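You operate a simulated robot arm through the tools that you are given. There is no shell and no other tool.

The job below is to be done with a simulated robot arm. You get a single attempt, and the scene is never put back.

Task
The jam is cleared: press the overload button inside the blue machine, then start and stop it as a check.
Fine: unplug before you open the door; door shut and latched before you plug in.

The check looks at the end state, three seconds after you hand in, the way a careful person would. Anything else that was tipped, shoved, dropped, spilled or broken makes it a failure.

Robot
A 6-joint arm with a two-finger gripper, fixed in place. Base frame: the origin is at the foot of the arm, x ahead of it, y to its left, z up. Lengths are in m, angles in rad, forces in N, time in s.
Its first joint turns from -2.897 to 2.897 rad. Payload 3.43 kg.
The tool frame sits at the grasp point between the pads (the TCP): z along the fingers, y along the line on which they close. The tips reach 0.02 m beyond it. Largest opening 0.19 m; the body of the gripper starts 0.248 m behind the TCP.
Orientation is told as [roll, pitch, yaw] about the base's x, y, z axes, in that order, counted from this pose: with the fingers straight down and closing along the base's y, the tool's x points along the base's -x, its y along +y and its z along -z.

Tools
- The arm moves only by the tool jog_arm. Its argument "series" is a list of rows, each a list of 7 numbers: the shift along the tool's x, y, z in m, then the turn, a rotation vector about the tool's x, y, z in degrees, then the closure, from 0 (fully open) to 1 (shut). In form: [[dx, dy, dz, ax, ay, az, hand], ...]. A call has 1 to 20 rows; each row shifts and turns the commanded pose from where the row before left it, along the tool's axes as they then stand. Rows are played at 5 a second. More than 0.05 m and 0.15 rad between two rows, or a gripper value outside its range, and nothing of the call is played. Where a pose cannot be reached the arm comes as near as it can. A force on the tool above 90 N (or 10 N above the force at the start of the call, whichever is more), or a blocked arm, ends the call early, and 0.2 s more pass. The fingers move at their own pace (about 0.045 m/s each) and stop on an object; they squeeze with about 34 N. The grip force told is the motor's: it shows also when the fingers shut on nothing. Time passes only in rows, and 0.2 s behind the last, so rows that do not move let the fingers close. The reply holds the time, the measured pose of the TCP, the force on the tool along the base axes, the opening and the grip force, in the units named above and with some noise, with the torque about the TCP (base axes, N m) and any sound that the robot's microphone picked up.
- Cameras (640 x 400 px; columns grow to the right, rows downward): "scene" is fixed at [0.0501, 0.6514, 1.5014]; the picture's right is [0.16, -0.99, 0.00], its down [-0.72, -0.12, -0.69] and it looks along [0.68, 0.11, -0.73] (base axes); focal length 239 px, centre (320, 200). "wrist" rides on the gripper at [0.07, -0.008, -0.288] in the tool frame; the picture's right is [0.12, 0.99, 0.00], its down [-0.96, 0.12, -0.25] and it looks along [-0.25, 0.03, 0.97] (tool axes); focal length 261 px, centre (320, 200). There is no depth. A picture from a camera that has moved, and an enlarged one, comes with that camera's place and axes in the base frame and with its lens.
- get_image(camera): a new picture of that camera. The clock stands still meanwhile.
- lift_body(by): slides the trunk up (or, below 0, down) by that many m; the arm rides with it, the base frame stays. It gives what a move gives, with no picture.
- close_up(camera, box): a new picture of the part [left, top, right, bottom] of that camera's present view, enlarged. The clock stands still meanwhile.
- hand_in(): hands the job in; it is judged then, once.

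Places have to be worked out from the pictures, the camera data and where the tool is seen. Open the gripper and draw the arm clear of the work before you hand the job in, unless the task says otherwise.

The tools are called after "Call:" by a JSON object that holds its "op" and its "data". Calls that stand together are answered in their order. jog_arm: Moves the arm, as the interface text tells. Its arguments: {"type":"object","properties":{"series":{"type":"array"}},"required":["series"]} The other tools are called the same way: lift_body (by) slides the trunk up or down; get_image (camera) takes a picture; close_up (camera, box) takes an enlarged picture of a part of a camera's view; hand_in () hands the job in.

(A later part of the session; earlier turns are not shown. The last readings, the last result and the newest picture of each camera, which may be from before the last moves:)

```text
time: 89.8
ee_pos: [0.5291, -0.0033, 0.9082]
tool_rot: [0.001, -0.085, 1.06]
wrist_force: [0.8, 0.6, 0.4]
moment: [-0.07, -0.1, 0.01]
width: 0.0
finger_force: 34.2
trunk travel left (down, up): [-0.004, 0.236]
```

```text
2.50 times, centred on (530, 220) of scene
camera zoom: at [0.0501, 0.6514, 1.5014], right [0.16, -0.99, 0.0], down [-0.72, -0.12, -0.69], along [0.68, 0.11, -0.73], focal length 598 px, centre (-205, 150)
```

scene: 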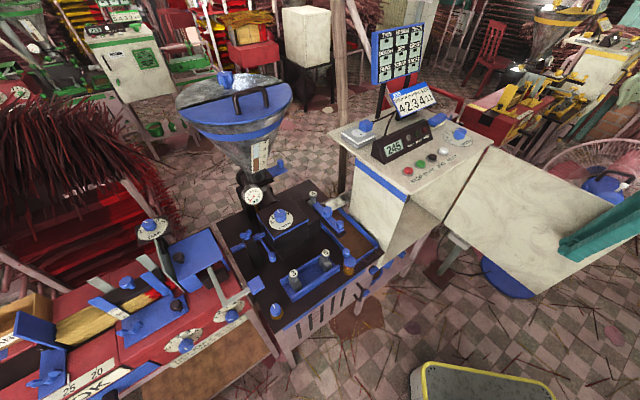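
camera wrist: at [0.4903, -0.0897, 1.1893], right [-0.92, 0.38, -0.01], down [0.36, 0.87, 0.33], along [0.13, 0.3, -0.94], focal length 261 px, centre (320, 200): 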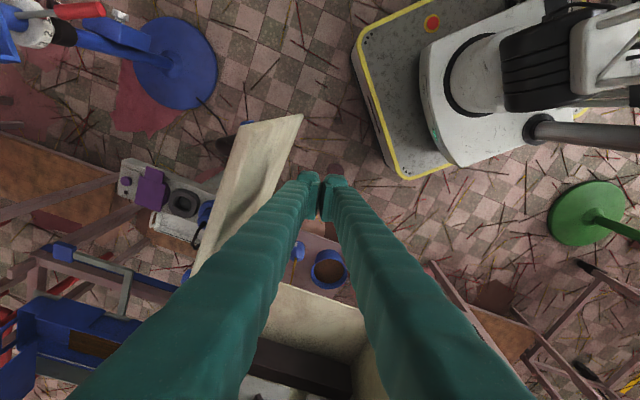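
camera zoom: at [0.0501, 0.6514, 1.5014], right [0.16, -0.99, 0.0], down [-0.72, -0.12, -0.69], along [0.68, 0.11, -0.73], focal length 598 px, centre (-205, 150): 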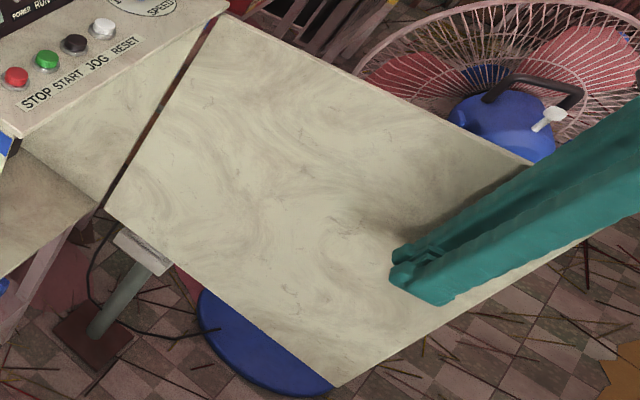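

The door is at about 86° and clear of the post. I leave it there, move in front of the cabinet opening, square the tool up and tilt it to look inside.

Call:
{"op": "jog_arm", "data": {"series": [[-0.0227, 0.0328, 0, 0, 0, 0, 1], [-0.0227, 0.0328, 0, 0, 0, 0, 1], [-0.0227, 0.0328, 0, 0, 0, 0, 1], [-0.0227, 0.0328, 0, 0, 0, 0, 1], [-0.0227, 0.0328, 0, 0, 0, 0, 1], [-0.0227, 0.0328, 0, 0, 0, 0, 1], [0, 0, 0, 0.68, 0, 7.82, 1], [0, 0, 0, 0.68, 0, 7.82, 1], [0, 0, 0, 0, -8, 0, 1], [0, 0, 0, 0, -8, 0, 1], [0, 0, 0, 0, -8, 0, 1], [0, 0, 0, 0, -8, 0, 1], [0, 0, 0, 0, -8, 0, 1]]}}

Call:
{"op": "get_image", "data": {"camera": "wrist"}}

Call:
{"op": "get_image", "data": {"camera": "scene"}}

```text
time: 92.6
ee_pos: [0.4245, 0.2114, 0.92]
tool_rot: [0.002, -0.785, 0.784]
wrist_force: [2.1, -0.7, 0.5]
moment: [0.1, 0.07, 0.14]
width: 0.0003
finger_force: 34.3
trunk travel left (down, up): [-0.004, 0.236]
```

```text
taken
camera wrist: at [0.2526, 0.0271, 1.0736], right [-0.76, 0.64, -0.08], down [0.28, 0.44, 0.86], along [0.59, 0.63, -0.51], focal length 261 px, centre (320, 200)
```

wrist: 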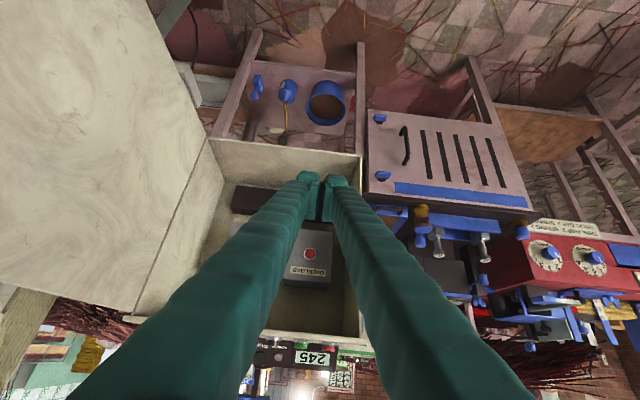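

```text
taken
```

scene: 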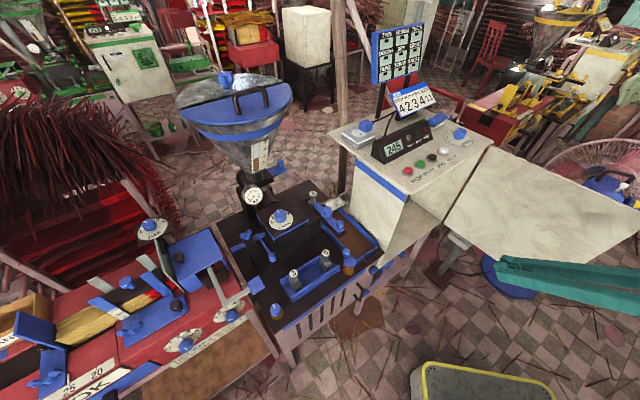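

Call:
{"op": "close_up", "data": {"camera": "wrist", "box": [210, 170, 370, 340]}}

Call:
{"op": "close_up", "data": {"camera": "wrist", "box": [270, 220, 350, 300]}}

```text
2.35 times, centred on (290, 255) of wrist
camera zoom: at [0.2526, 0.0271, 1.0736], right [-0.76, 0.64, -0.08], down [0.28, 0.44, 0.86], along [0.59, 0.63, -0.51], focal length 613 px, centre (391, 71)
```

zoom: 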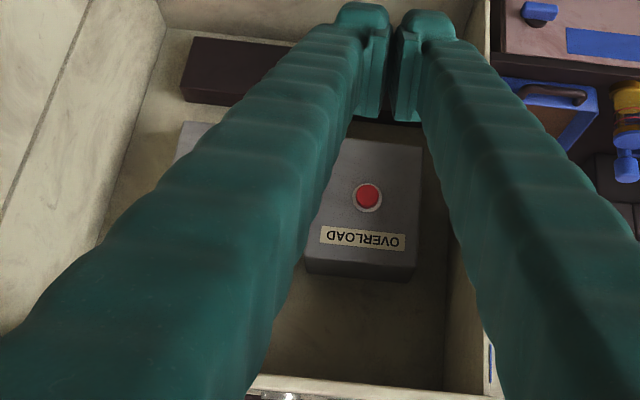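

```text
5.00 times, centred on (310, 260) of wrist
camera zoom: at [0.2526, 0.0271, 1.0736], right [-0.76, 0.64, -0.08], down [0.28, 0.44, 0.86], along [0.59, 0.63, -0.51], focal length 1303 px, centre (370, -100)
```

zoom: 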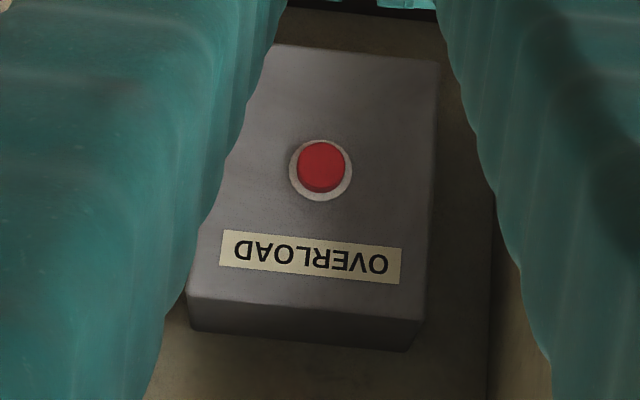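

Two views triangulate the OVERLOAD button to (0.702, 0.490, 0.854), i.e. depth 0.843 and lateral 0.150. I advance with closed fingers toward it, steepening the tilt to about 70° so the hand stays below the cabinet's top edge.

Call:
{"op": "jog_arm", "data": {"series": [[-0.0265, 0, 0.0265, 0, 0, 0, 1], [-0.0265, 0, 0.0265, 0, 0, 0, 1], [-0.0265, 0, 0.0265, 0, 0, 0, 1], [-0.0265, 0, 0.0265, 0, 0, 0, 1], [0, 0, 0, 0, -7.5, 0, 1], [0, 0, 0, 0, -7.5, 0, 1], [-0.002, 0, 0.0335, 0, 0, 0, 1], [-0.002, 0, 0.0335, 0, 0, 0, 1], [-0.002, 0, 0.0335, 0, 0, 0, 1], [0, 0, 0, 0, -5, 0, 1], [0, 0, 0, 0, -5, 0, 1]]}}

Call:
{"op": "get_image", "data": {"camera": "wrist"}}

Call:
{"op": "get_image", "data": {"camera": "scene"}}

```text
time: 95.0
ee_pos: [0.595, 0.3821, 0.8747]
tool_rot: [0.004, -1.22, 0.782]
wrist_force: [-0.3, -1.0, 0.1]
moment: [-0.04, 0.01, 0.03]
width: 0.0
finger_force: 34.4
trunk travel left (down, up): [-0.004, 0.236]
```

```text
taken
camera wrist: at [0.3923, 0.1681, 0.9077], right [-0.73, 0.67, -0.11], down [-0.01, 0.15, 0.99], along [0.68, 0.72, -0.1], focal length 261 px, centre (320, 200)
```

wrist: 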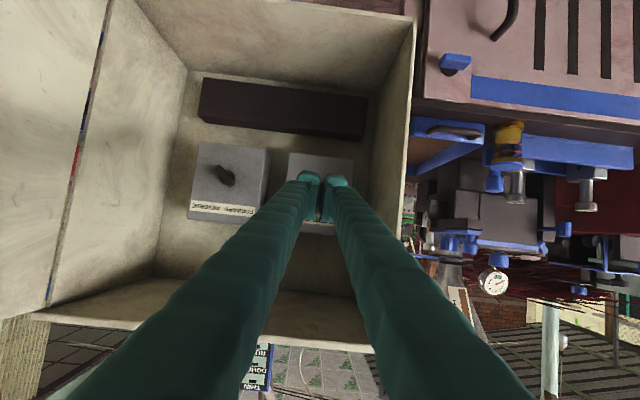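

```text
taken
```

scene: 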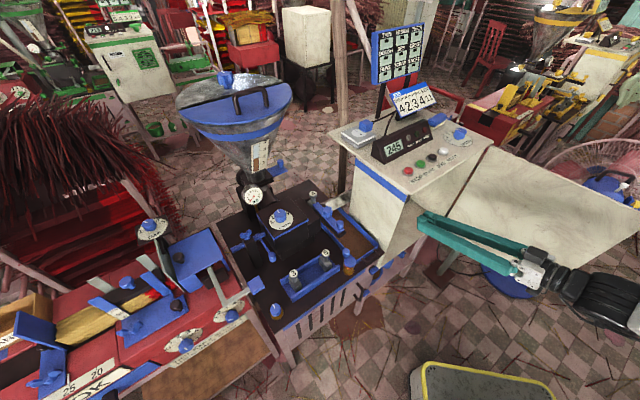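

The hand is aligned at lateral 0.150, with the button right behind the fingertips. I advance into the cabinet to just short of the button.

Call:
{"op": "jog_arm", "data": {"series": [[-0.0033, 0, 0.0278, 0, 0, 0, 1], [-0.0033, 0, 0.0278, 0, 0, 0, 1], [-0.0033, 0, 0.0278, 0, 0, 0, 1], [-0.0032, 0, 0.0279, 0, 0, 0, 1]]}}

Call:
{"op": "get_image", "data": {"camera": "wrist"}}

Call:
{"op": "close_up", "data": {"camera": "wrist", "box": [256, 130, 384, 210]}}

```text
time: 96.0
ee_pos: [0.671, 0.4583, 0.8487]
tool_rot: [0.002, -1.221, 0.783]
wrist_force: [-0.5, -0.2, 1.1]
moment: [-0.03, 0.05, -0.02]
width: 0.0001
finger_force: 34.5
trunk travel left (down, up): [-0.004, 0.236]
```

```text
taken
camera wrist: at [0.4691, 0.2454, 0.8814], right [-0.73, 0.67, -0.11], down [-0.01, 0.15, 0.99], along [0.68, 0.72, -0.1], focal length 261 px, centre (320, 200)
```

wrist: 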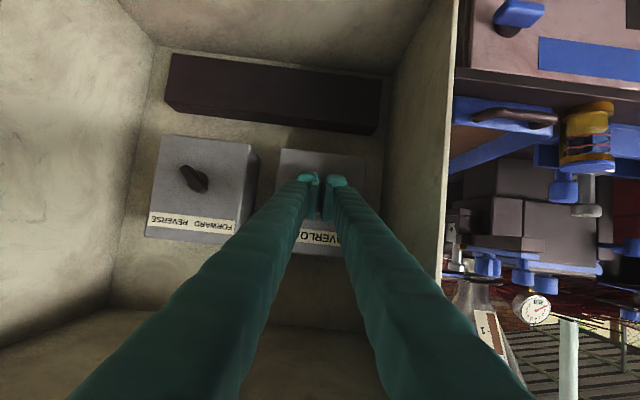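

```text
5.00 times, centred on (320, 170) of wrist
camera zoom: at [0.4691, 0.2454, 0.8814], right [-0.73, 0.67, -0.11], down [-0.01, 0.15, 0.99], along [0.68, 0.72, -0.1], focal length 1303 px, centre (320, 350)
```

zoom: 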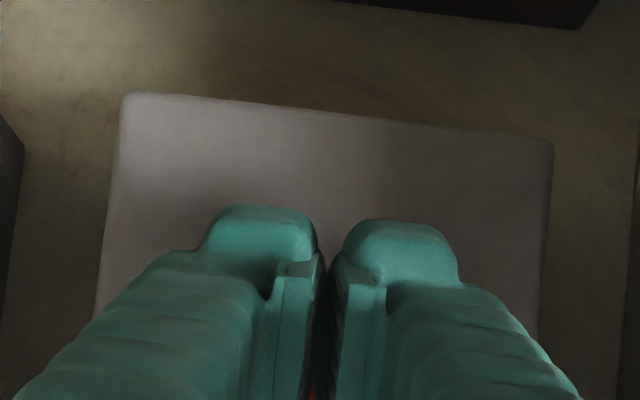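

The button sits just ahead of the upper fingertip edge, as planned. I advance in small steps, watching the force and listening for a click.

Call:
{"op": "jog_arm", "data": {"series": [[-0.001, 0, 0.0028, 0, 0, 0, 1], [-0.001, 0, 0.0028, 0, 0, 0, 1], [-0.001, 0, 0.0028, 0, 0, 0, 1], [-0.0007, 0, 0.0019, 0, 0, 0, 1]]}}

```text
time: 97.0
ee_pos: [0.6784, 0.4658, 0.848]
tool_rot: [0.0, -1.22, 0.785]
wrist_force: [0.9, -0.2, 0.8]
moment: [0.01, 0.01, -0.03]
width: 0.0
finger_force: 34.4
trunk travel left (down, up): [-0.004, 0.236]
```

Call:
{"op": "jog_arm", "data": {"series": [[-0.0007, 0, 0.0019, 0, 0, 0, 1], [-0.0007, 0, 0.0019, 0, 0, 0, 1]]}}

Call:
{"op": "close_up", "data": {"camera": "wrist", "box": [256, 140, 384, 220]}}

```text
time: 97.6
ee_pos: [0.6829, 0.4696, 0.8478]
tool_rot: [0.002, -1.219, 0.785]
wrist_force: [-0.4, 0.8, 0.3]
moment: [0.05, -0.02, -0.01]
width: 0.0
finger_force: 34.1
trunk travel left (down, up): [-0.004, 0.236]
```

```text
5.00 times, centred on (320, 180) of wrist
camera zoom: at [0.48, 0.2556, 0.8812], right [-0.73, 0.67, -0.11], down [-0.01, 0.15, 0.99], along [0.68, 0.72, -0.1], focal length 1303 px, centre (320, 300)
```

zoom: 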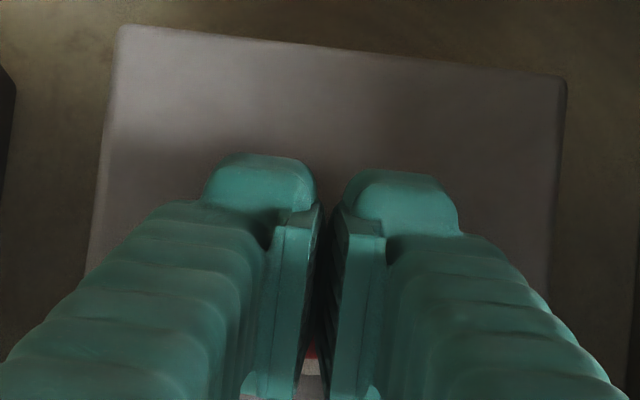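

Call:
{"op": "jog_arm", "data": {"series": [[-0.0007, 0, 0.0019, 0, 0, 0, 1], [-0.0007, 0, 0.0019, 0, 0, 0, 1]]}}

```text
time: 98.2
ee_pos: [0.6846, 0.4715, 0.8479]
tool_rot: [0.002, -1.22, 0.784]
wrist_force: [-0.4, -0.8, -0.5]
moment: [-0.03, -0.02, 0.02]
width: 0.0
finger_force: 34.2
trunk travel left (down, up): [-0.004, 0.236]
```

Call:
{"op": "jog_arm", "data": {"series": [[-0.0007, 0, 0.0019, 0, 0, 0, 1], [-0.0007, 0, 0.0019, 0, 0, 0, 1]]}}

Call:
{"op": "close_up", "data": {"camera": "wrist", "box": [270, 160, 366, 220]}}

```text
time: 98.8
ee_pos: [0.6887, 0.4741, 0.8491]
tool_rot: [0.001, -1.221, 0.784]
wrist_force: [-1.5, -0.4, -0.2]
moment: [0.04, -0.04, 0.0]
width: 0.0061
finger_force: 34.3
trunk travel left (down, up): [-0.004, 0.236]
heard: click
```

```text
6.67 times, centred on (318, 190) of wrist
camera zoom: at [0.4859, 0.2608, 0.8813], right [-0.73, 0.67, -0.11], down [-0.01, 0.15, 0.99], along [0.68, 0.72, -0.1], focal length 1738 px, centre (333, 267)
```

zoom: 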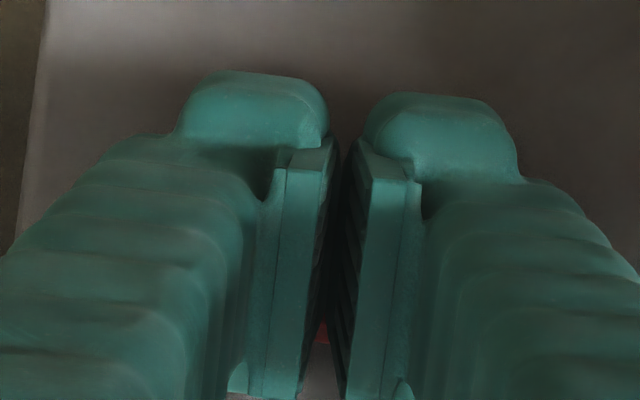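

A click was heard as the button was pressed. I push 3 mm more to make sure it bottomed.

Call:
{"op": "jog_arm", "data": {"series": [[-0.0005, 0, 0.0014, 0, 0, 0, 1], [-0.0005, 0, 0.0014, 0, 0, 0, 1]]}}

```text
time: 99.4
ee_pos: [0.6906, 0.476, 0.8478]
tool_rot: [0.002, -1.219, 0.783]
wrist_force: [-6.4, -7.9, 0.0]
moment: [0.07, -0.06, 0.03]
width: 0.0062
finger_force: 34.0
trunk travel left (down, up): [-0.004, 0.236]
```

About 10 N of resistance now, so the button is fully pressed. I withdraw and look at the button.

Call:
{"op": "jog_arm", "data": {"series": [[0.0051, 0, -0.0141, 0, 0, 0, 1], [0.0103, 0, -0.0282, 0, 0, 0, 1], [0.0137, 0, -0.0376, 0, 0, 0, 1], [0.0137, 0, -0.0376, 0, 0, 0, 1]]}}

Call:
{"op": "get_image", "data": {"camera": "wrist"}}

Call:
{"op": "get_image", "data": {"camera": "scene"}}

```text
time: 100.4
ee_pos: [0.6093, 0.3921, 0.857]
tool_rot: [0.004, -1.213, 0.784]
wrist_force: [-0.3, 0.8, -0.9]
moment: [0.04, -0.05, 0.03]
width: 0.0002
finger_force: 34.9
out of reach, approached as far as the arm can: row 4
trunk travel left (down, up): [-0.004, 0.236]
```

```text
taken
camera wrist: at [0.4079, 0.1785, 0.8928], right [-0.73, 0.67, -0.11], down [-0.01, 0.16, 0.99], along [0.68, 0.72, -0.11], focal length 261 px, centre (320, 200)
```

wrist: 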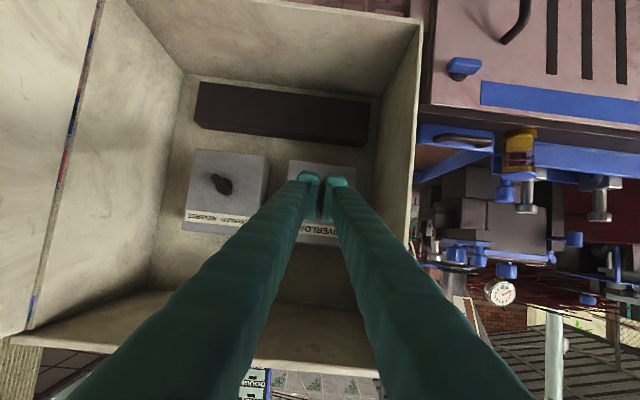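

```text
taken
```

scene: 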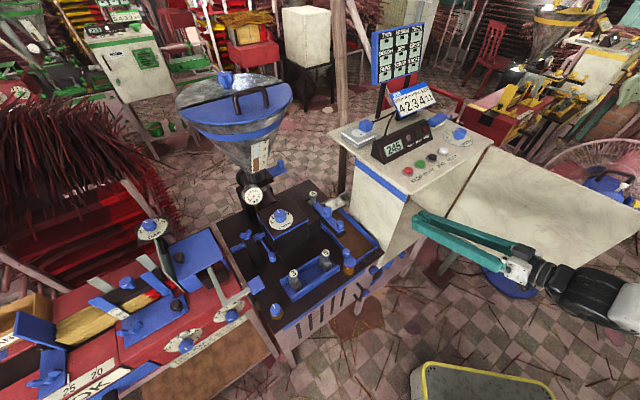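

Now I retreat from the cabinet while bringing the tool upright, then rise above the door height.

Call:
{"op": "jog_arm", "data": {"series": [[0.014, 0, -0.0375, 0, 7.5, 0, 1], [0.0188, 0, -0.0353, 0, 7.5, 0, 1], [0.0232, 0, -0.0326, 0, 7.5, 0, 1], [0.0273, 0, -0.0293, 0, 7.5, 0, 1]]}}

Call:
{"op": "get_image", "data": {"camera": "wrist"}}

```text
time: 101.6
ee_pos: [0.4901, 0.3378, 0.8967]
tool_rot: [0.317, -0.785, 0.509]
wrist_force: [0.0, -0.1, 0.6]
moment: [0.02, -0.01, 0.01]
width: 0.0
finger_force: 34.7
trunk travel left (down, up): [-0.004, 0.236]
stopped in row 4: the arm was blocked; the commanded pose is now the measured one
```

```text
taken
camera wrist: at [0.3262, 0.1362, 1.0386], right [-0.72, 0.68, 0.14], down [0.41, 0.27, 0.87], along [0.55, 0.69, -0.47], focal length 261 px, centre (320, 200)
```

wrist: 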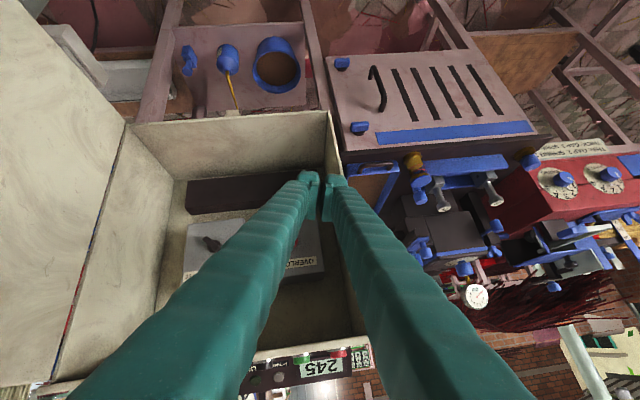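

Call:
{"op": "get_image", "data": {"camera": "scene"}}

```text
taken
```

scene: 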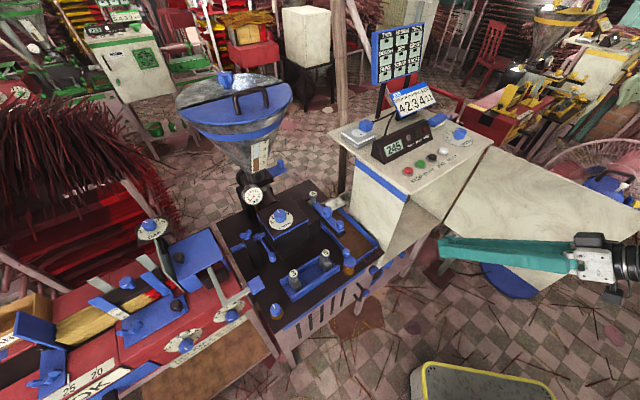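

Nothing was touched. The arm just hit a kinematic limit and the hand got twisted a little. I square the orientation back to a 45° tilt and then rise while bringing the tool upright.

Call:
{"op": "jog_arm", "data": {"series": [[0, 0, 0, 3.45, 0.87, -5.53, 1], [0, 0, 0, 3.45, 0.87, -5.53, 1], [-0.025, 0, -0.025, 0, 7.5, 0, 1], [-0.022, 0, -0.028, 0, 7.5, 0, 1]]}}

```text
time: 102.6
ee_pos: [0.489, 0.3391, 0.9676]
tool_rot: [0.0, -0.525, 0.784]
wrist_force: [-0.5, -1.0, 0.6]
moment: [0.05, -0.09, -0.01]
width: 0.0
finger_force: 34.0
trunk travel left (down, up): [-0.004, 0.236]
```

Call:
{"op": "jog_arm", "data": {"series": [[-0.024, 0, -0.0415, 0, 7.5, 0, 1], [-0.0176, 0, -0.0425, 0, 7.5, 0, 1], [-0.012, 0, -0.0445, 0, 7.5, 0, 1]]}}

Call:
{"op": "get_image", "data": {"camera": "wrist"}}

```text
time: 103.4
ee_pos: [0.4885, 0.3383, 1.1094]
tool_rot: [0.0, -0.132, 0.784]
wrist_force: [-1.7, 0.3, 0.4]
moment: [0.23, -0.27, -0.02]
width: 0.0
finger_force: 34.4
trunk travel left (down, up): [-0.004, 0.236]
```

```text
taken
camera wrist: at [0.4188, 0.2565, 1.385], right [-0.78, 0.62, -0.02], down [0.57, 0.73, 0.37], along [0.24, 0.28, -0.93], focal length 261 px, centre (320, 200)
```

wrist: 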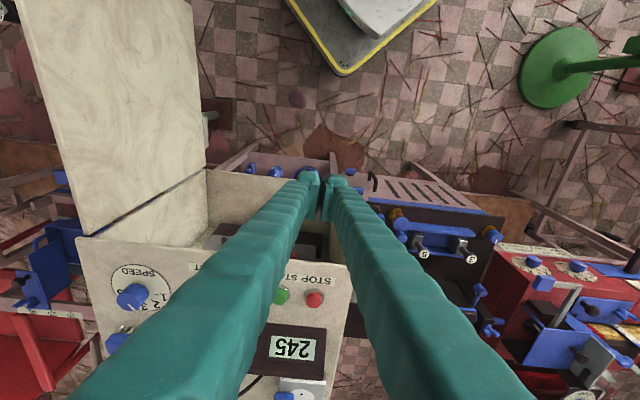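

I move over the door's top edge to its outer side (lateral 0.57, depth 0.40).

Call:
{"op": "jog_arm", "data": {"series": [[0.0153, -0.0387, -0.002, 0, 0, 0, 1], [0.0153, -0.0387, -0.002, 0, 0, 0, 1], [0.0153, -0.0387, -0.002, 0, 0, 0, 1], [0.0153, -0.0387, -0.002, 0, 0, 0, 1], [0.0153, -0.0387, -0.002, 0, 0, 0, 1], [0.0153, -0.0387, -0.002, 0, 0, 0, 1], [0.0153, -0.0387, -0.002, 0, 0, 0, 1], [0.0153, -0.0387, -0.002, 0, 0, 0, 1], [0.0153, -0.0387, -0.002, 0, 0, 0, 1], [0.0153, -0.0387, -0.002, 0, 0, 0, 1], [0.0153, -0.0387, -0.002, 0, 0, 0, 1], [0.0153, -0.0387, -0.002, 0, 0, 0, 1]]}}

Call:
{"op": "get_image", "data": {"camera": "wrist"}}

Call:
{"op": "get_image", "data": {"camera": "scene"}}

```text
time: 106.0
ee_pos: [0.6866, -0.12, 1.1061]
tool_rot: [0.002, -0.13, 0.785]
wrist_force: [0.3, 0.3, 0.4]
moment: [-0.15, -0.1, -0.02]
width: 0.0
finger_force: 34.8
trunk travel left (down, up): [-0.004, 0.236]
```

```text
taken
camera wrist: at [0.6167, -0.2016, 1.3829], right [-0.79, 0.62, -0.02], down [0.57, 0.73, 0.37], along [0.24, 0.28, -0.93], focal length 261 px, centre (320, 200)
```

wrist: 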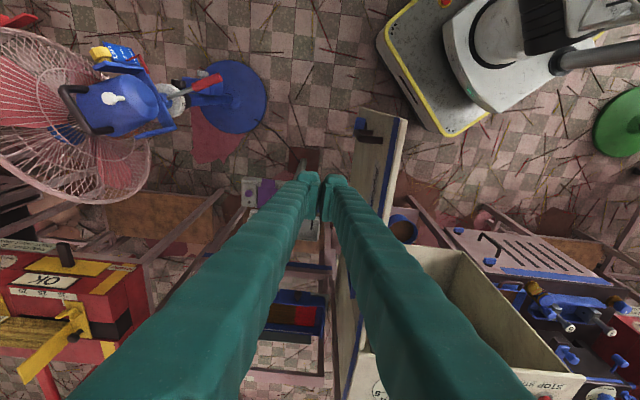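

```text
taken
```

scene: 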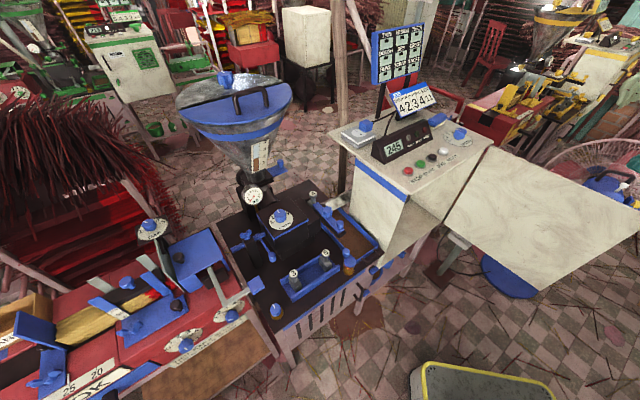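

The door stands at about 90°, and the hand is on its outer side. I lower the closed fingers beside it and push it back along its arc, first to about 38°.

Call:
{"op": "jog_arm", "data": {"series": [[0.0057, 0, 0.0436, 0, 0, 0, 1], [0.0057, 0, 0.0436, 0, 0, 0, 1], [0.0057, 0, 0.0436, 0, 0, 0, 1], [0.0057, 0, 0.0436, 0, 0, 0, 1], [0.0005, 0.0308, 0, 0, 0, 0, 1], [0.0005, 0.0308, 0, 0, 0, 0, 1], [0.0013, 0.0224, 0, 0, 0, 0, 1], [-0.001, 0.0337, 0, 0, 0, 0, 1]]}}

Call:
{"op": "get_image", "data": {"camera": "wrist"}}

Call:
{"op": "get_image", "data": {"camera": "scene"}}

```text
time: 107.8
ee_pos: [0.6032, -0.0373, 0.9301]
tool_rot: [0.0, -0.13, 0.785]
wrist_force: [-0.5, -0.1, -0.6]
moment: [0.05, 0.1, 0.03]
width: 0.0001
finger_force: 34.2
trunk travel left (down, up): [-0.004, 0.236]
```

```text
taken
camera wrist: at [0.5329, -0.1188, 1.207], right [-0.79, 0.62, -0.02], down [0.57, 0.73, 0.37], along [0.24, 0.28, -0.93], focal length 261 px, centre (320, 200)
```

wrist: 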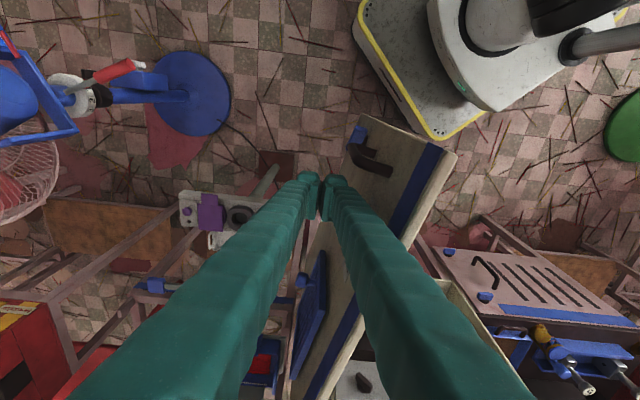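

```text
taken
```

scene: 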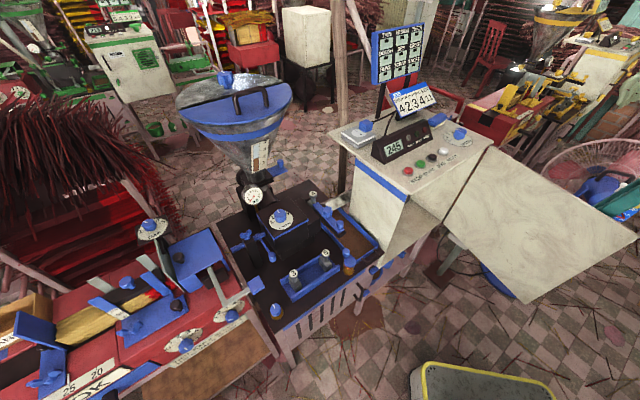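

The door is swinging back as intended. I continue the push along the arc.

Call:
{"op": "jog_arm", "data": {"series": [[-0.0044, 0.0333, 0.0006, 0, 0, 0, 1], [-0.0079, 0.0327, 0.001, 0, 0, 0, 1], [-0.0112, 0.0316, 0.0015, 0, 0, 0, 1], [-0.0144, 0.0303, 0.0019, 0, 0, 0, 1], [-0.0175, 0.0287, 0.0023, 0, 0, 0, 1], [-0.0203, 0.0267, 0.0027, 0, 0, 0, 1], [-0.0231, 0.0243, 0.003, 0, 0, 0, 1]]}}

Call:
{"op": "get_image", "data": {"camera": "wrist"}}

Call:
{"op": "get_image", "data": {"camera": "scene"}}

```text
time: 109.4
ee_pos: [0.5261, 0.1791, 0.9325]
tool_rot: [0.001, -0.131, 0.784]
wrist_force: [-1.0, 0.4, 0.5]
moment: [0.05, -0.04, -0.01]
width: 0.0001
finger_force: 34.3
trunk travel left (down, up): [-0.004, 0.236]
```

```text
taken
camera wrist: at [0.4564, 0.098, 1.2079], right [-0.78, 0.62, -0.02], down [0.57, 0.73, 0.37], along [0.24, 0.28, -0.93], focal length 261 px, centre (320, 200)
```

wrist: 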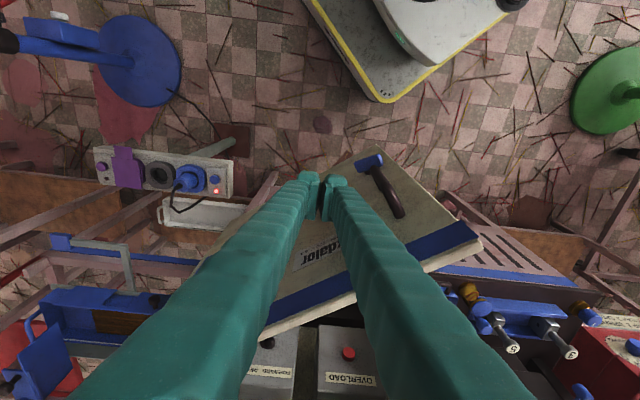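

```text
taken
```

scene: 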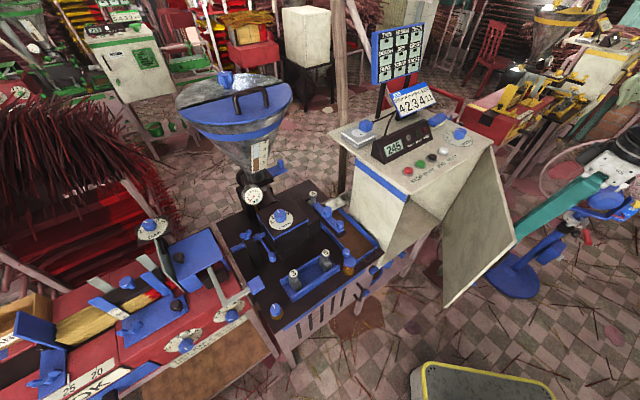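

The door is at about 30°. I continue more slowly to close it.

Call:
{"op": "jog_arm", "data": {"series": [[-0.0127, 0.0109, 0.0016, 0, 0, 0, 1], [-0.0127, 0.0109, 0.0017, 0, 0, 0, 1], [-0.0137, 0.0095, 0.0018, 0, 0, 0, 1], [-0.0138, 0.0094, 0.0018, 0, 0, 0, 1], [-0.0147, 0.008, 0.0019, 0, 0, 0, 1], [-0.0147, 0.008, 0.002, 0, 0, 0, 1], [-0.0154, 0.0064, 0.002, 0, 0, 0, 1], [-0.0154, 0.0064, 0.002, 0, 0, 0, 1]]}}

Call:
{"op": "get_image", "data": {"camera": "wrist"}}

Call:
{"op": "get_image", "data": {"camera": "scene"}}

```text
time: 111.2
ee_pos: [0.5578, 0.3091, 0.9315]
tool_rot: [0.0, -0.13, 0.783]
wrist_force: [-0.6, 0.0, 0.3]
moment: [0.02, -0.03, 0.01]
width: 0.0
finger_force: 34.5
trunk travel left (down, up): [-0.004, 0.236]
```

```text
taken
camera wrist: at [0.4885, 0.2281, 1.2074], right [-0.78, 0.62, -0.02], down [0.57, 0.73, 0.37], along [0.24, 0.28, -0.93], focal length 261 px, centre (320, 200)
```

wrist: 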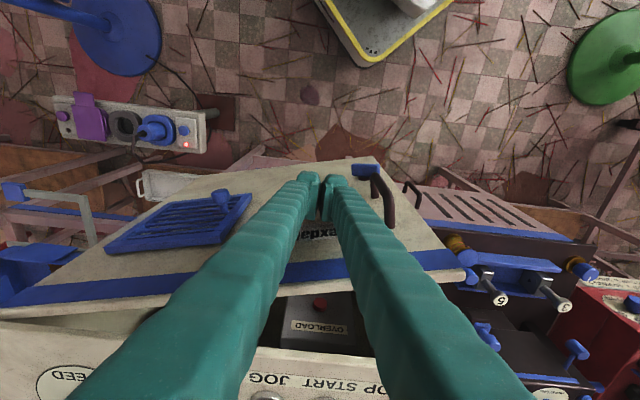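

```text
taken
```

scene: 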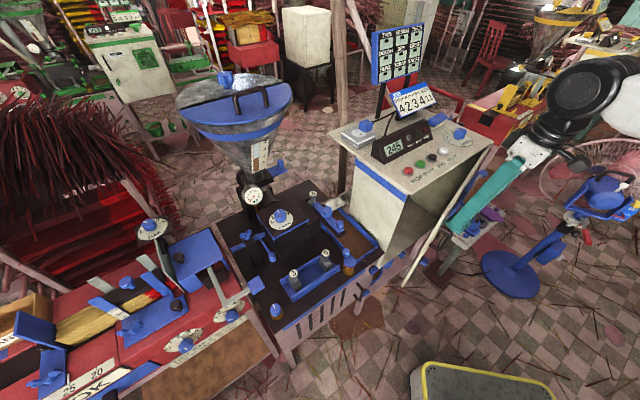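

Call:
{"op": "jog_arm", "data": {"series": [[-0.016, 0.0048, 0.0021, 0, 0, 0, 1], [-0.016, 0.0048, 0.0021, 0, 0, 0, 1], [-0.0164, 0.003, 0.0022, 0, 0, 0, 1], [-0.0164, 0.003, 0.0022, 0, 0, 0, 1], [-0.006, 0, 0.0008, 0, 0, 0, 1]]}}

Call:
{"op": "get_image", "data": {"camera": "wrist"}}

Call:
{"op": "close_up", "data": {"camera": "scene", "box": [340, 130, 532, 290]}}

```text
time: 112.4
ee_pos: [0.5988, 0.3712, 0.9315]
tool_rot: [0.0, -0.13, 0.783]
wrist_force: [-0.4, 0.2, -0.3]
moment: [0.04, -0.01, 0.0]
width: 0.0
finger_force: 34.4
trunk travel left (down, up): [-0.004, 0.236]
```

```text
taken
camera wrist: at [0.5279, 0.2894, 1.2076], right [-0.79, 0.62, -0.02], down [0.57, 0.73, 0.37], along [0.24, 0.28, -0.93], focal length 261 px, centre (320, 200)
```

wrist: 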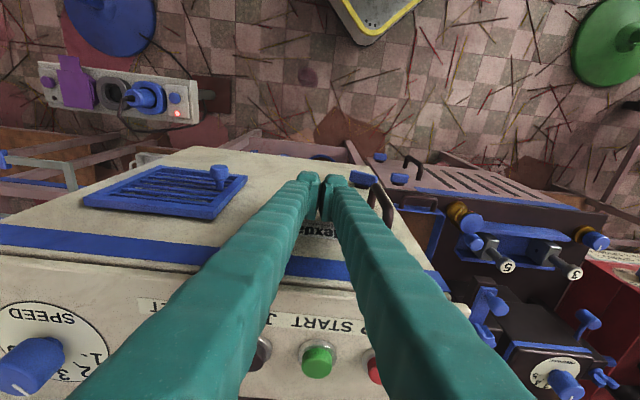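

```text
2.50 times, centred on (436, 210) of scene
camera zoom: at [0.0501, 0.6514, 1.5014], right [0.16, -0.99, 0.0], down [-0.72, -0.12, -0.69], along [0.68, 0.11, -0.73], focal length 598 px, centre (30, 175)
```

zoom: 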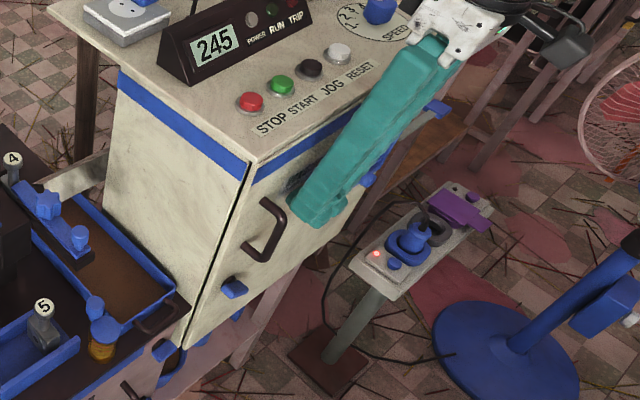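

The door looks shut. I press forward gently to confirm it is fully closed.

Call:
{"op": "jog_arm", "data": {"series": [[-0.005, 0, 0.0007, 0, 0, 0, 1], [-0.004, 0, 0.0005, 0, 0, 0, 1], [-0.003, 0, 0.0004, 0, 0, 0, 1]]}}

Call:
{"op": "close_up", "data": {"camera": "scene", "box": [380, 160, 460, 210]}}

```text
time: 113.2
ee_pos: [0.6052, 0.3777, 0.9321]
tool_rot: [0.0, -0.127, 0.783]
wrist_force: [-27.2, -22.4, -0.4]
moment: [-0.16, 0.15, 0.09]
width: 0.0061
finger_force: 34.5
trunk travel left (down, up): [-0.004, 0.236]
```

```text
8.00 times, centred on (420, 185) of scene
camera zoom: at [0.0501, 0.6514, 1.5014], right [0.16, -0.99, 0.0], down [-0.72, -0.12, -0.69], along [0.68, 0.11, -0.73], focal length 1915 px, centre (-480, 320)
```

zoom: 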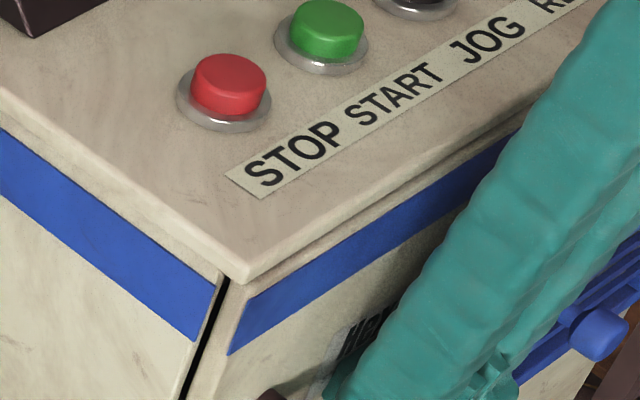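

The door is firmly shut, at about 35 N against the frame. I back off, return to the latch posture with a 50° tilt, rolled +28° so I can grip the bar end-to-end.

Call:
{"op": "jog_arm", "data": {"series": [[0.045, 0, -0.006, 0, 0, 0, 0.8], [0.047, 0, -0.0062, 0, 0, 0, 0.52], [0, 0, 0, 0, -8, 0, 0.52], [0, 0, 0, 0, -8, 0, 0.52], [0, 0, 0, 0, -8, 0, 0.52], [0, 0, 0, 0, -8, 0, 0.52], [0, 0, 0, 0, -8, 0, 0.52], [0, 0, 0, 0, -2.5, 0, 0.52], [0.0177, 0.0187, 0.0295, 0, 0, 0, 0.52], [0.0177, 0.0187, 0.0295, 0, 0, 0, 0.52], [0.0177, 0.0187, 0.0295, 0, 0, 0, 0.52], [0.0176, 0.0187, 0.0296, 0, 0, 0, 0.52]]}}

Call:
{"op": "jog_arm", "data": {"series": [[0, 0, 0, -4.5, 0, 5.36, 0.52], [0, 0, 0, -4.5, 0, 5.36, 0.52], [0, 0, 0, -4.5, 0, 5.36, 0.52], [0, 0, 0, -4.5, 0, 5.36, 0.52]]}}

Call:
{"op": "get_image", "data": {"camera": "wrist"}}

Call:
{"op": "get_image", "data": {"camera": "scene"}}

```text
time: 115.8
ee_pos: [0.5189, 0.3984, 0.8018]
tool_rot: [-0.002, -0.875, 0.786]
wrist_force: [-0.7, 0.1, 1.3]
moment: [0.0, 0.03, 0.02]
width: 0.0911
finger_force: 0.1
trunk travel left (down, up): [-0.004, 0.236]
```

```text
time: 116.8
ee_pos: [0.5188, 0.3983, 0.8015]
tool_rot: [0.693, -0.743, 0.273]
wrist_force: [-1.0, -0.6, -0.4]
moment: [-0.04, -0.02, -0.08]
width: 0.0914
finger_force: 0.0
trunk travel left (down, up): [-0.004, 0.236]
```

```text
taken
camera wrist: at [0.3804, 0.1619, 0.9134], right [-0.7, 0.6, 0.39], down [0.53, 0.08, 0.85], along [0.47, 0.8, -0.37], focal length 261 px, centre (320, 200)
```

wrist: 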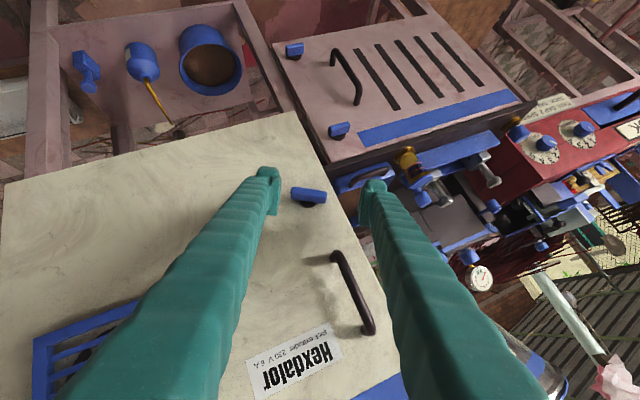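

```text
taken
```

scene: 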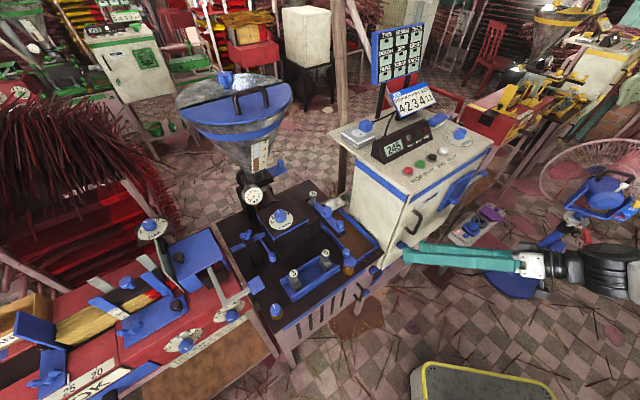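

Call:
{"op": "close_up", "data": {"camera": "wrist", "box": [250, 150, 378, 230]}}

```text
5.00 times, centred on (314, 190) of wrist
camera zoom: at [0.3804, 0.1619, 0.9134], right [-0.7, 0.6, 0.39], down [0.53, 0.08, 0.85], along [0.47, 0.8, -0.37], focal length 1303 px, centre (350, 250)
```

zoom: 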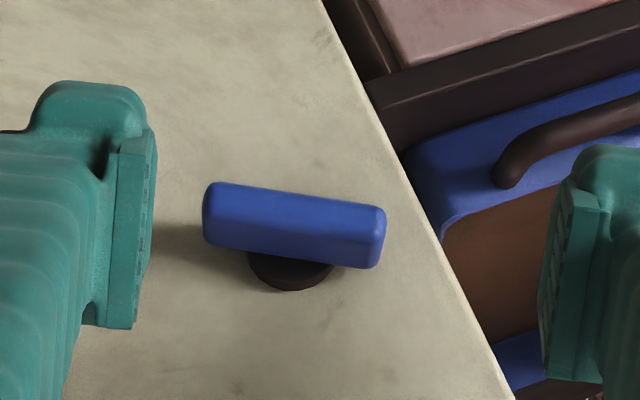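

The bar is at about -54°, centred at (0.547, 0.426, 0.775). I roll 8° more to match it, centre on it and advance.

Call:
{"op": "jog_arm", "data": {"series": [[0, 0, 0, -5.14, 0, 6.13, 0.52], [0.0086, -0.0088, 0.0073, 0, 0, 0, 0.52], [0.0086, -0.0088, 0.0072, 0, 0, 0, 0.52], [-0.0075, 0, 0.0089, 0, 0, 0, 0.52], [-0.0075, 0, 0.0089, 0, 0, 0, 0.52], [-0.0075, 0, 0.009, 0, 0, 0, 0.52]]}}

Call:
{"op": "close_up", "data": {"camera": "wrist", "box": [250, 150, 378, 230]}}

```text
time: 118.2
ee_pos: [0.5456, 0.4229, 0.773]
tool_rot: [0.846, -0.669, 0.173]
wrist_force: [-0.8, 0.6, 0.8]
moment: [-0.03, -0.01, -0.04]
width: 0.0912
finger_force: 0.1
trunk travel left (down, up): [-0.004, 0.236]
```

```text
5.00 times, centred on (314, 190) of wrist
camera zoom: at [0.4174, 0.1756, 0.8745], right [-0.66, 0.55, 0.51], down [0.61, 0.0, 0.79], along [0.44, 0.83, -0.33], focal length 1303 px, centre (350, 250)
```

zoom: 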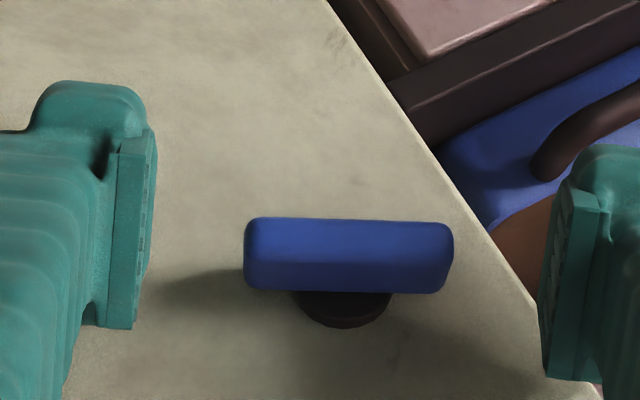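

Well centred and aligned. I close and turn the latch clockwise.

Call:
{"op": "jog_arm", "data": {"series": [[0, 0, 0, 0, 0, 0, 1], [0, 0, 0, 0, 0, 0, 1], [0, 0, 0, 0, 0, 0, 1], [0, 0, 0, 0, 0, 0, 1], [0, 0, 0, -3.2, 0, 3.83, 1], [0, 0, 0, -3.2, 0, 3.83, 1]]}}

Call:
{"op": "close_up", "data": {"camera": "wrist", "box": [250, 150, 378, 230]}}

```text
time: 119.6
ee_pos: [0.5453, 0.4222, 0.7736]
tool_rot: [1.013, -0.563, 0.075]
wrist_force: [2.8, -1.6, 2.6]
moment: [-0.41, 0.4, 0.49]
width: 0.0491
finger_force: 44.4
trunk travel left (down, up): [-0.004, 0.236]
```

```text
5.00 times, centred on (314, 190) of wrist
camera zoom: at [0.4288, 0.164, 0.8584], right [-0.59, 0.48, 0.65], down [0.7, -0.1, 0.71], along [0.4, 0.87, -0.28], focal length 1303 px, centre (350, 250)
```

zoom: 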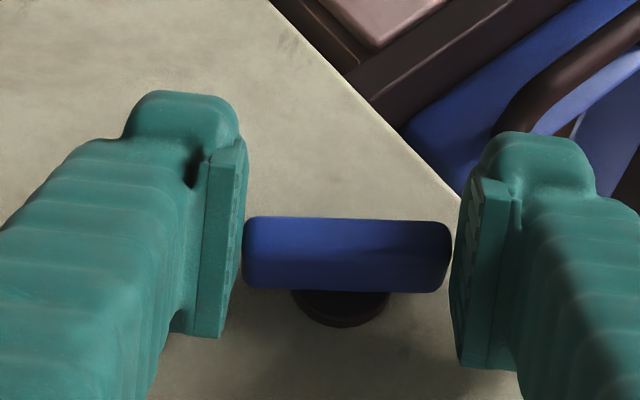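

It follows with low force. I continue clockwise.

Call:
{"op": "jog_arm", "data": {"series": [[0, 0, 0, -3.2, 0, 3.83, 1], [0, 0, 0, -3.2, 0, 3.83, 1], [0, 0, 0, -3.2, 0, 3.83, 1], [0, 0, 0, -3.2, 0, 3.83, 1]]}}

Call:
{"op": "close_up", "data": {"camera": "wrist", "box": [250, 150, 378, 230]}}

```text
time: 120.6
ee_pos: [0.547, 0.4205, 0.7722]
tool_rot: [1.289, -0.316, -0.045]
wrist_force: [7.6, -22.6, -11.2]
moment: [-0.1, -0.03, -0.59]
width: 0.0492
finger_force: 45.1
trunk travel left (down, up): [-0.004, 0.236]
```

```text
5.00 times, centred on (314, 190) of wrist
camera zoom: at [0.4452, 0.1474, 0.8185], right [-0.4, 0.29, 0.87], down [0.85, -0.25, 0.47], along [0.35, 0.92, -0.15], focal length 1303 px, centre (350, 250)
```

zoom: 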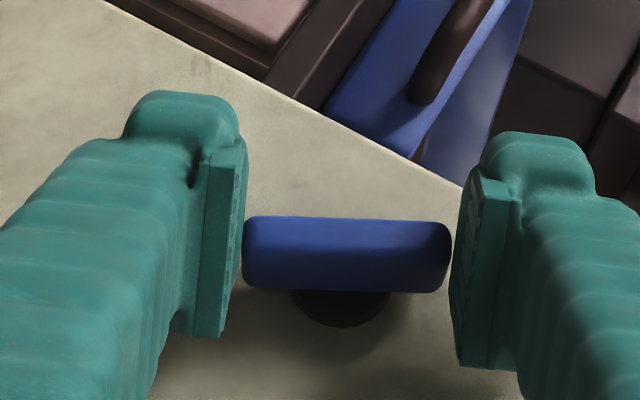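

Call:
{"op": "jog_arm", "data": {"series": [[0, 0, 0, -3.2, 0, 3.83, 1], [0, 0, 0, -3.2, 0, 3.83, 1], [0, 0, 0, -3.2, 0, 3.83, 1], [0, 0, 0, -3.2, 0, 3.83, 1]]}}

Call:
{"op": "close_up", "data": {"camera": "wrist", "box": [250, 150, 378, 230]}}

Call:
{"op": "get_image", "data": {"camera": "scene"}}

```text
time: 121.6
ee_pos: [0.5472, 0.4226, 0.7708]
tool_rot: [1.521, -0.051, -0.084]
wrist_force: [4.0, -23.2, -44.0]
moment: [-0.54, 0.41, -0.41]
width: 0.0492
finger_force: 45.6
trunk travel left (down, up): [-0.004, 0.236]
```

```text
5.00 times, centred on (314, 190) of wrist
camera zoom: at [0.4517, 0.1422, 0.7734], right [-0.16, 0.06, 0.98], down [0.93, -0.32, 0.18], along [0.33, 0.94, -0.01], focal length 1303 px, centre (350, 250)
```

zoom: 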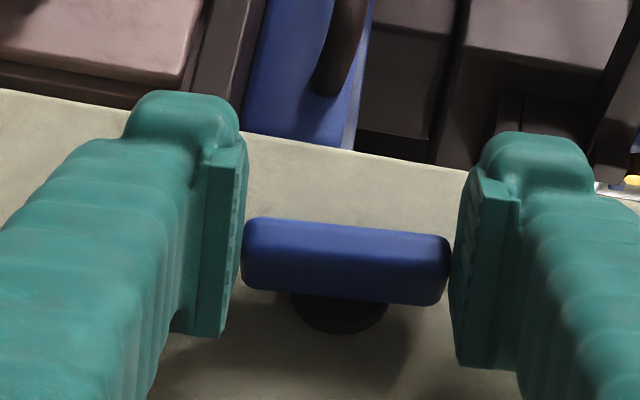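

```text
taken
```

scene: 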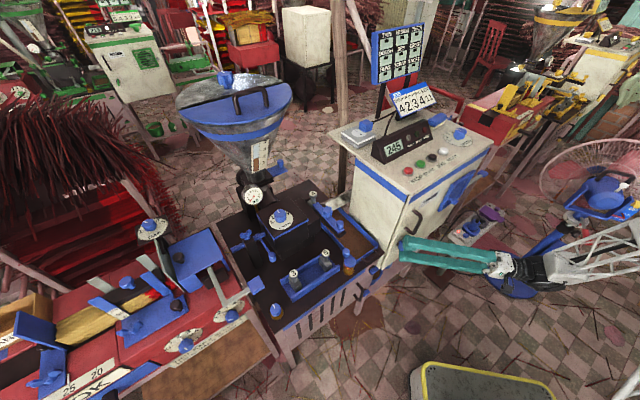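

I relieve the vertical offset of a few millimetres and continue the clockwise turn toward the latched position.

Call:
{"op": "jog_arm", "data": {"series": [[-0.001, -0.0035, -0.0009, 0, 0, 0, 1], [0, 0, 0, -3.2, 0, 3.83, 1], [0, 0, 0, -3.2, 0, 3.83, 1]]}}

Call:
{"op": "close_up", "data": {"camera": "wrist", "box": [250, 150, 378, 230]}}

```text
time: 122.4
ee_pos: [0.556, 0.4231, 0.7693]
tool_rot: [1.629, 0.082, -0.073]
wrist_force: [-54.0, 1.7, -65.2]
moment: [-0.4, -0.85, -0.01]
width: 0.0498
finger_force: 45.1
out of reach, approached as far as the arm can: row 2, 3
trunk travel left (down, up): [-0.004, 0.236]
```

```text
5.00 times, centred on (314, 190) of wrist
camera zoom: at [0.4629, 0.1429, 0.7507], right [-0.04, -0.05, 1.0], down [0.94, -0.33, 0.02], along [0.32, 0.94, 0.06], focal length 1303 px, centre (350, 250)
```

zoom: 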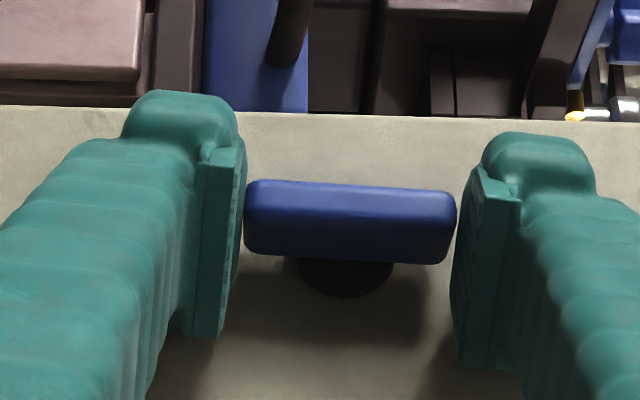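

The arm is near its limit with ~85 N load, and the bar is now just past vertical on the latched side. I relieve the load and release.

Call:
{"op": "jog_arm", "data": {"series": [[0.0042, -0.004, -0.0004, 0, 0, 0, 1], [0, 0, 0, 0, 0, 0, 0.7], [0, 0, 0, 0, 0, 0, 0.52], [0, 0, 0, 0, 0, 0, 0.52]]}}

Call:
{"op": "close_up", "data": {"camera": "wrist", "box": [250, 150, 378, 230]}}

Call:
{"op": "close_up", "data": {"camera": "scene", "box": [360, 200, 456, 260]}}

```text
time: 123.4
ee_pos: [0.5595, 0.4214, 0.7746]
tool_rot: [1.638, 0.076, -0.081]
wrist_force: [-33.5, -48.0, 20.9]
moment: [-1.24, 1.06, -0.26]
width: 0.0801
finger_force: 0.0
out of reach, approached as far as the arm can: row 1
trunk travel left (down, up): [-0.004, 0.236]
```

```text
5.00 times, centred on (314, 190) of wrist
camera zoom: at [0.4649, 0.1419, 0.7528], right [-0.05, -0.06, 1.0], down [0.94, -0.33, 0.02], along [0.33, 0.94, 0.08], focal length 1303 px, centre (350, 250)
```

zoom: 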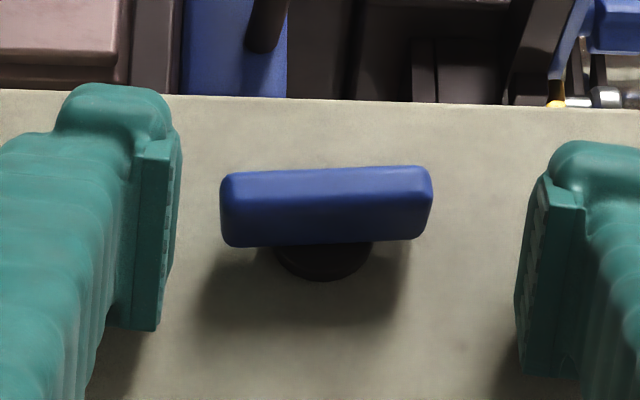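

```text
6.67 times, centred on (408, 230) of scene
camera zoom: at [0.0501, 0.6514, 1.5014], right [0.16, -0.99, 0.0], down [-0.72, -0.12, -0.69], along [0.68, 0.11, -0.73], focal length 1596 px, centre (-267, 0)
```

zoom: 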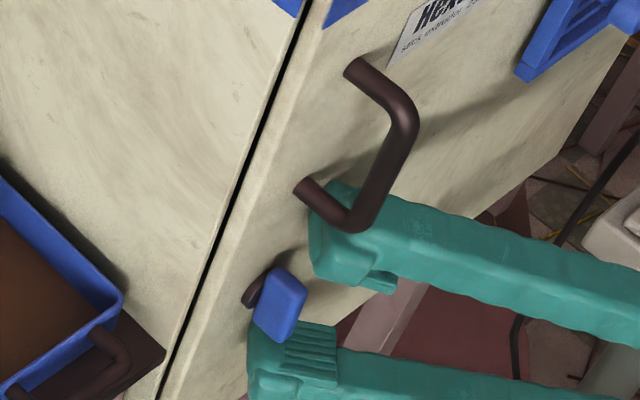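

Released; the bar is about vertical and needs roughly 20° more clockwise. I retreat straight from the door.

Call:
{"op": "jog_arm", "data": {"series": [[0.0064, 0, -0.0077, 0, 0, 0, 0.52], [0.0064, 0, -0.0077, 0, 0, 0, 0.52], [0.0064, 0, -0.0077, 0, 0, 0, 0.52], [0.0064, 0, -0.0077, 0, 0, 0, 0.52]]}}

Call:
{"op": "get_image", "data": {"camera": "wrist"}}

```text
time: 124.4
ee_pos: [0.5584, 0.3932, 0.7783]
tool_rot: [1.633, 0.079, -0.081]
wrist_force: [0.4, 0.2, 0.6]
moment: [0.0, 0.01, 0.0]
width: 0.0913
finger_force: 0.1
out of reach, approached as far as the arm can: row 1, 2, 3, 4
trunk travel left (down, up): [-0.004, 0.236]
```

```text
taken
camera wrist: at [0.4633, 0.1136, 0.7571], right [-0.05, -0.06, 1.0], down [0.94, -0.33, 0.02], along [0.33, 0.94, 0.07], focal length 261 px, centre (320, 200)
```

wrist: 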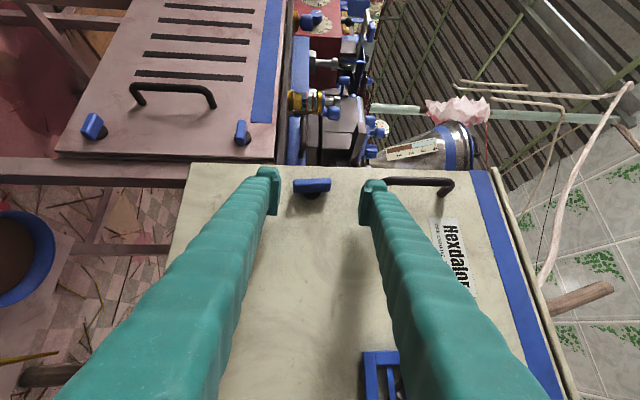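

The wrist limit made it slide sideways, but it's clear of the bar. I shift a bit further right, then roll the hand back to upright.

Call:
{"op": "jog_arm", "data": {"series": [[-0.0153, 0, -0.0129, 0, 0, 0, 0.52], [-0.0153, 0, -0.0129, 0, 0, 0, 0.6], [0, 0, 0, 5.0, 0, -5.98, 0.74], [0, 0, 0, 5.0, 0, -5.98, 0.74], [0, 0, 0, 5.0, 0, -5.98, 0.74], [0, 0, 0, 5.0, 0, -5.98, 0.74], [0, 0, 0, 5.0, 0, -5.98, 0.74], [0, 0, 0, 5.0, 0, -5.98, 0.74], [0, 0, 0, 5.0, 0, -5.98, 0.74], [0, 0, 0, 5.0, 0, -5.98, 0.74], [0, 0, 0, 5.0, 0, -5.98, 0.74], [0, 0, 0, 5.0, 0, -5.98, 0.74], [0, 0, 0, 5.0, 0, -5.98, 0.74]]}}

Call:
{"op": "get_image", "data": {"camera": "wrist"}}

```text
time: 127.2
ee_pos: [0.5874, 0.3643, 0.7729]
tool_rot: [0.269, -0.853, 0.581]
wrist_force: [0.1, 0.0, -0.4]
moment: [0.01, 0.02, 0.04]
width: 0.0496
finger_force: 0.0
trunk travel left (down, up): [-0.004, 0.236]
```

```text
taken
camera wrist: at [0.4212, 0.1551, 0.9011], right [-0.76, 0.65, 0.08], down [0.33, 0.27, 0.9], along [0.56, 0.71, -0.42], focal length 261 px, centre (320, 200)
```

wrist: 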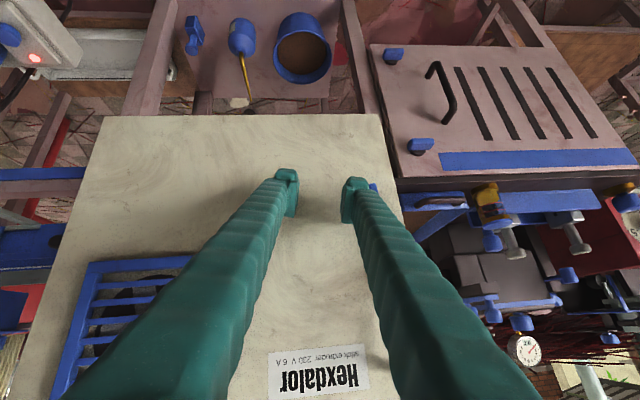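

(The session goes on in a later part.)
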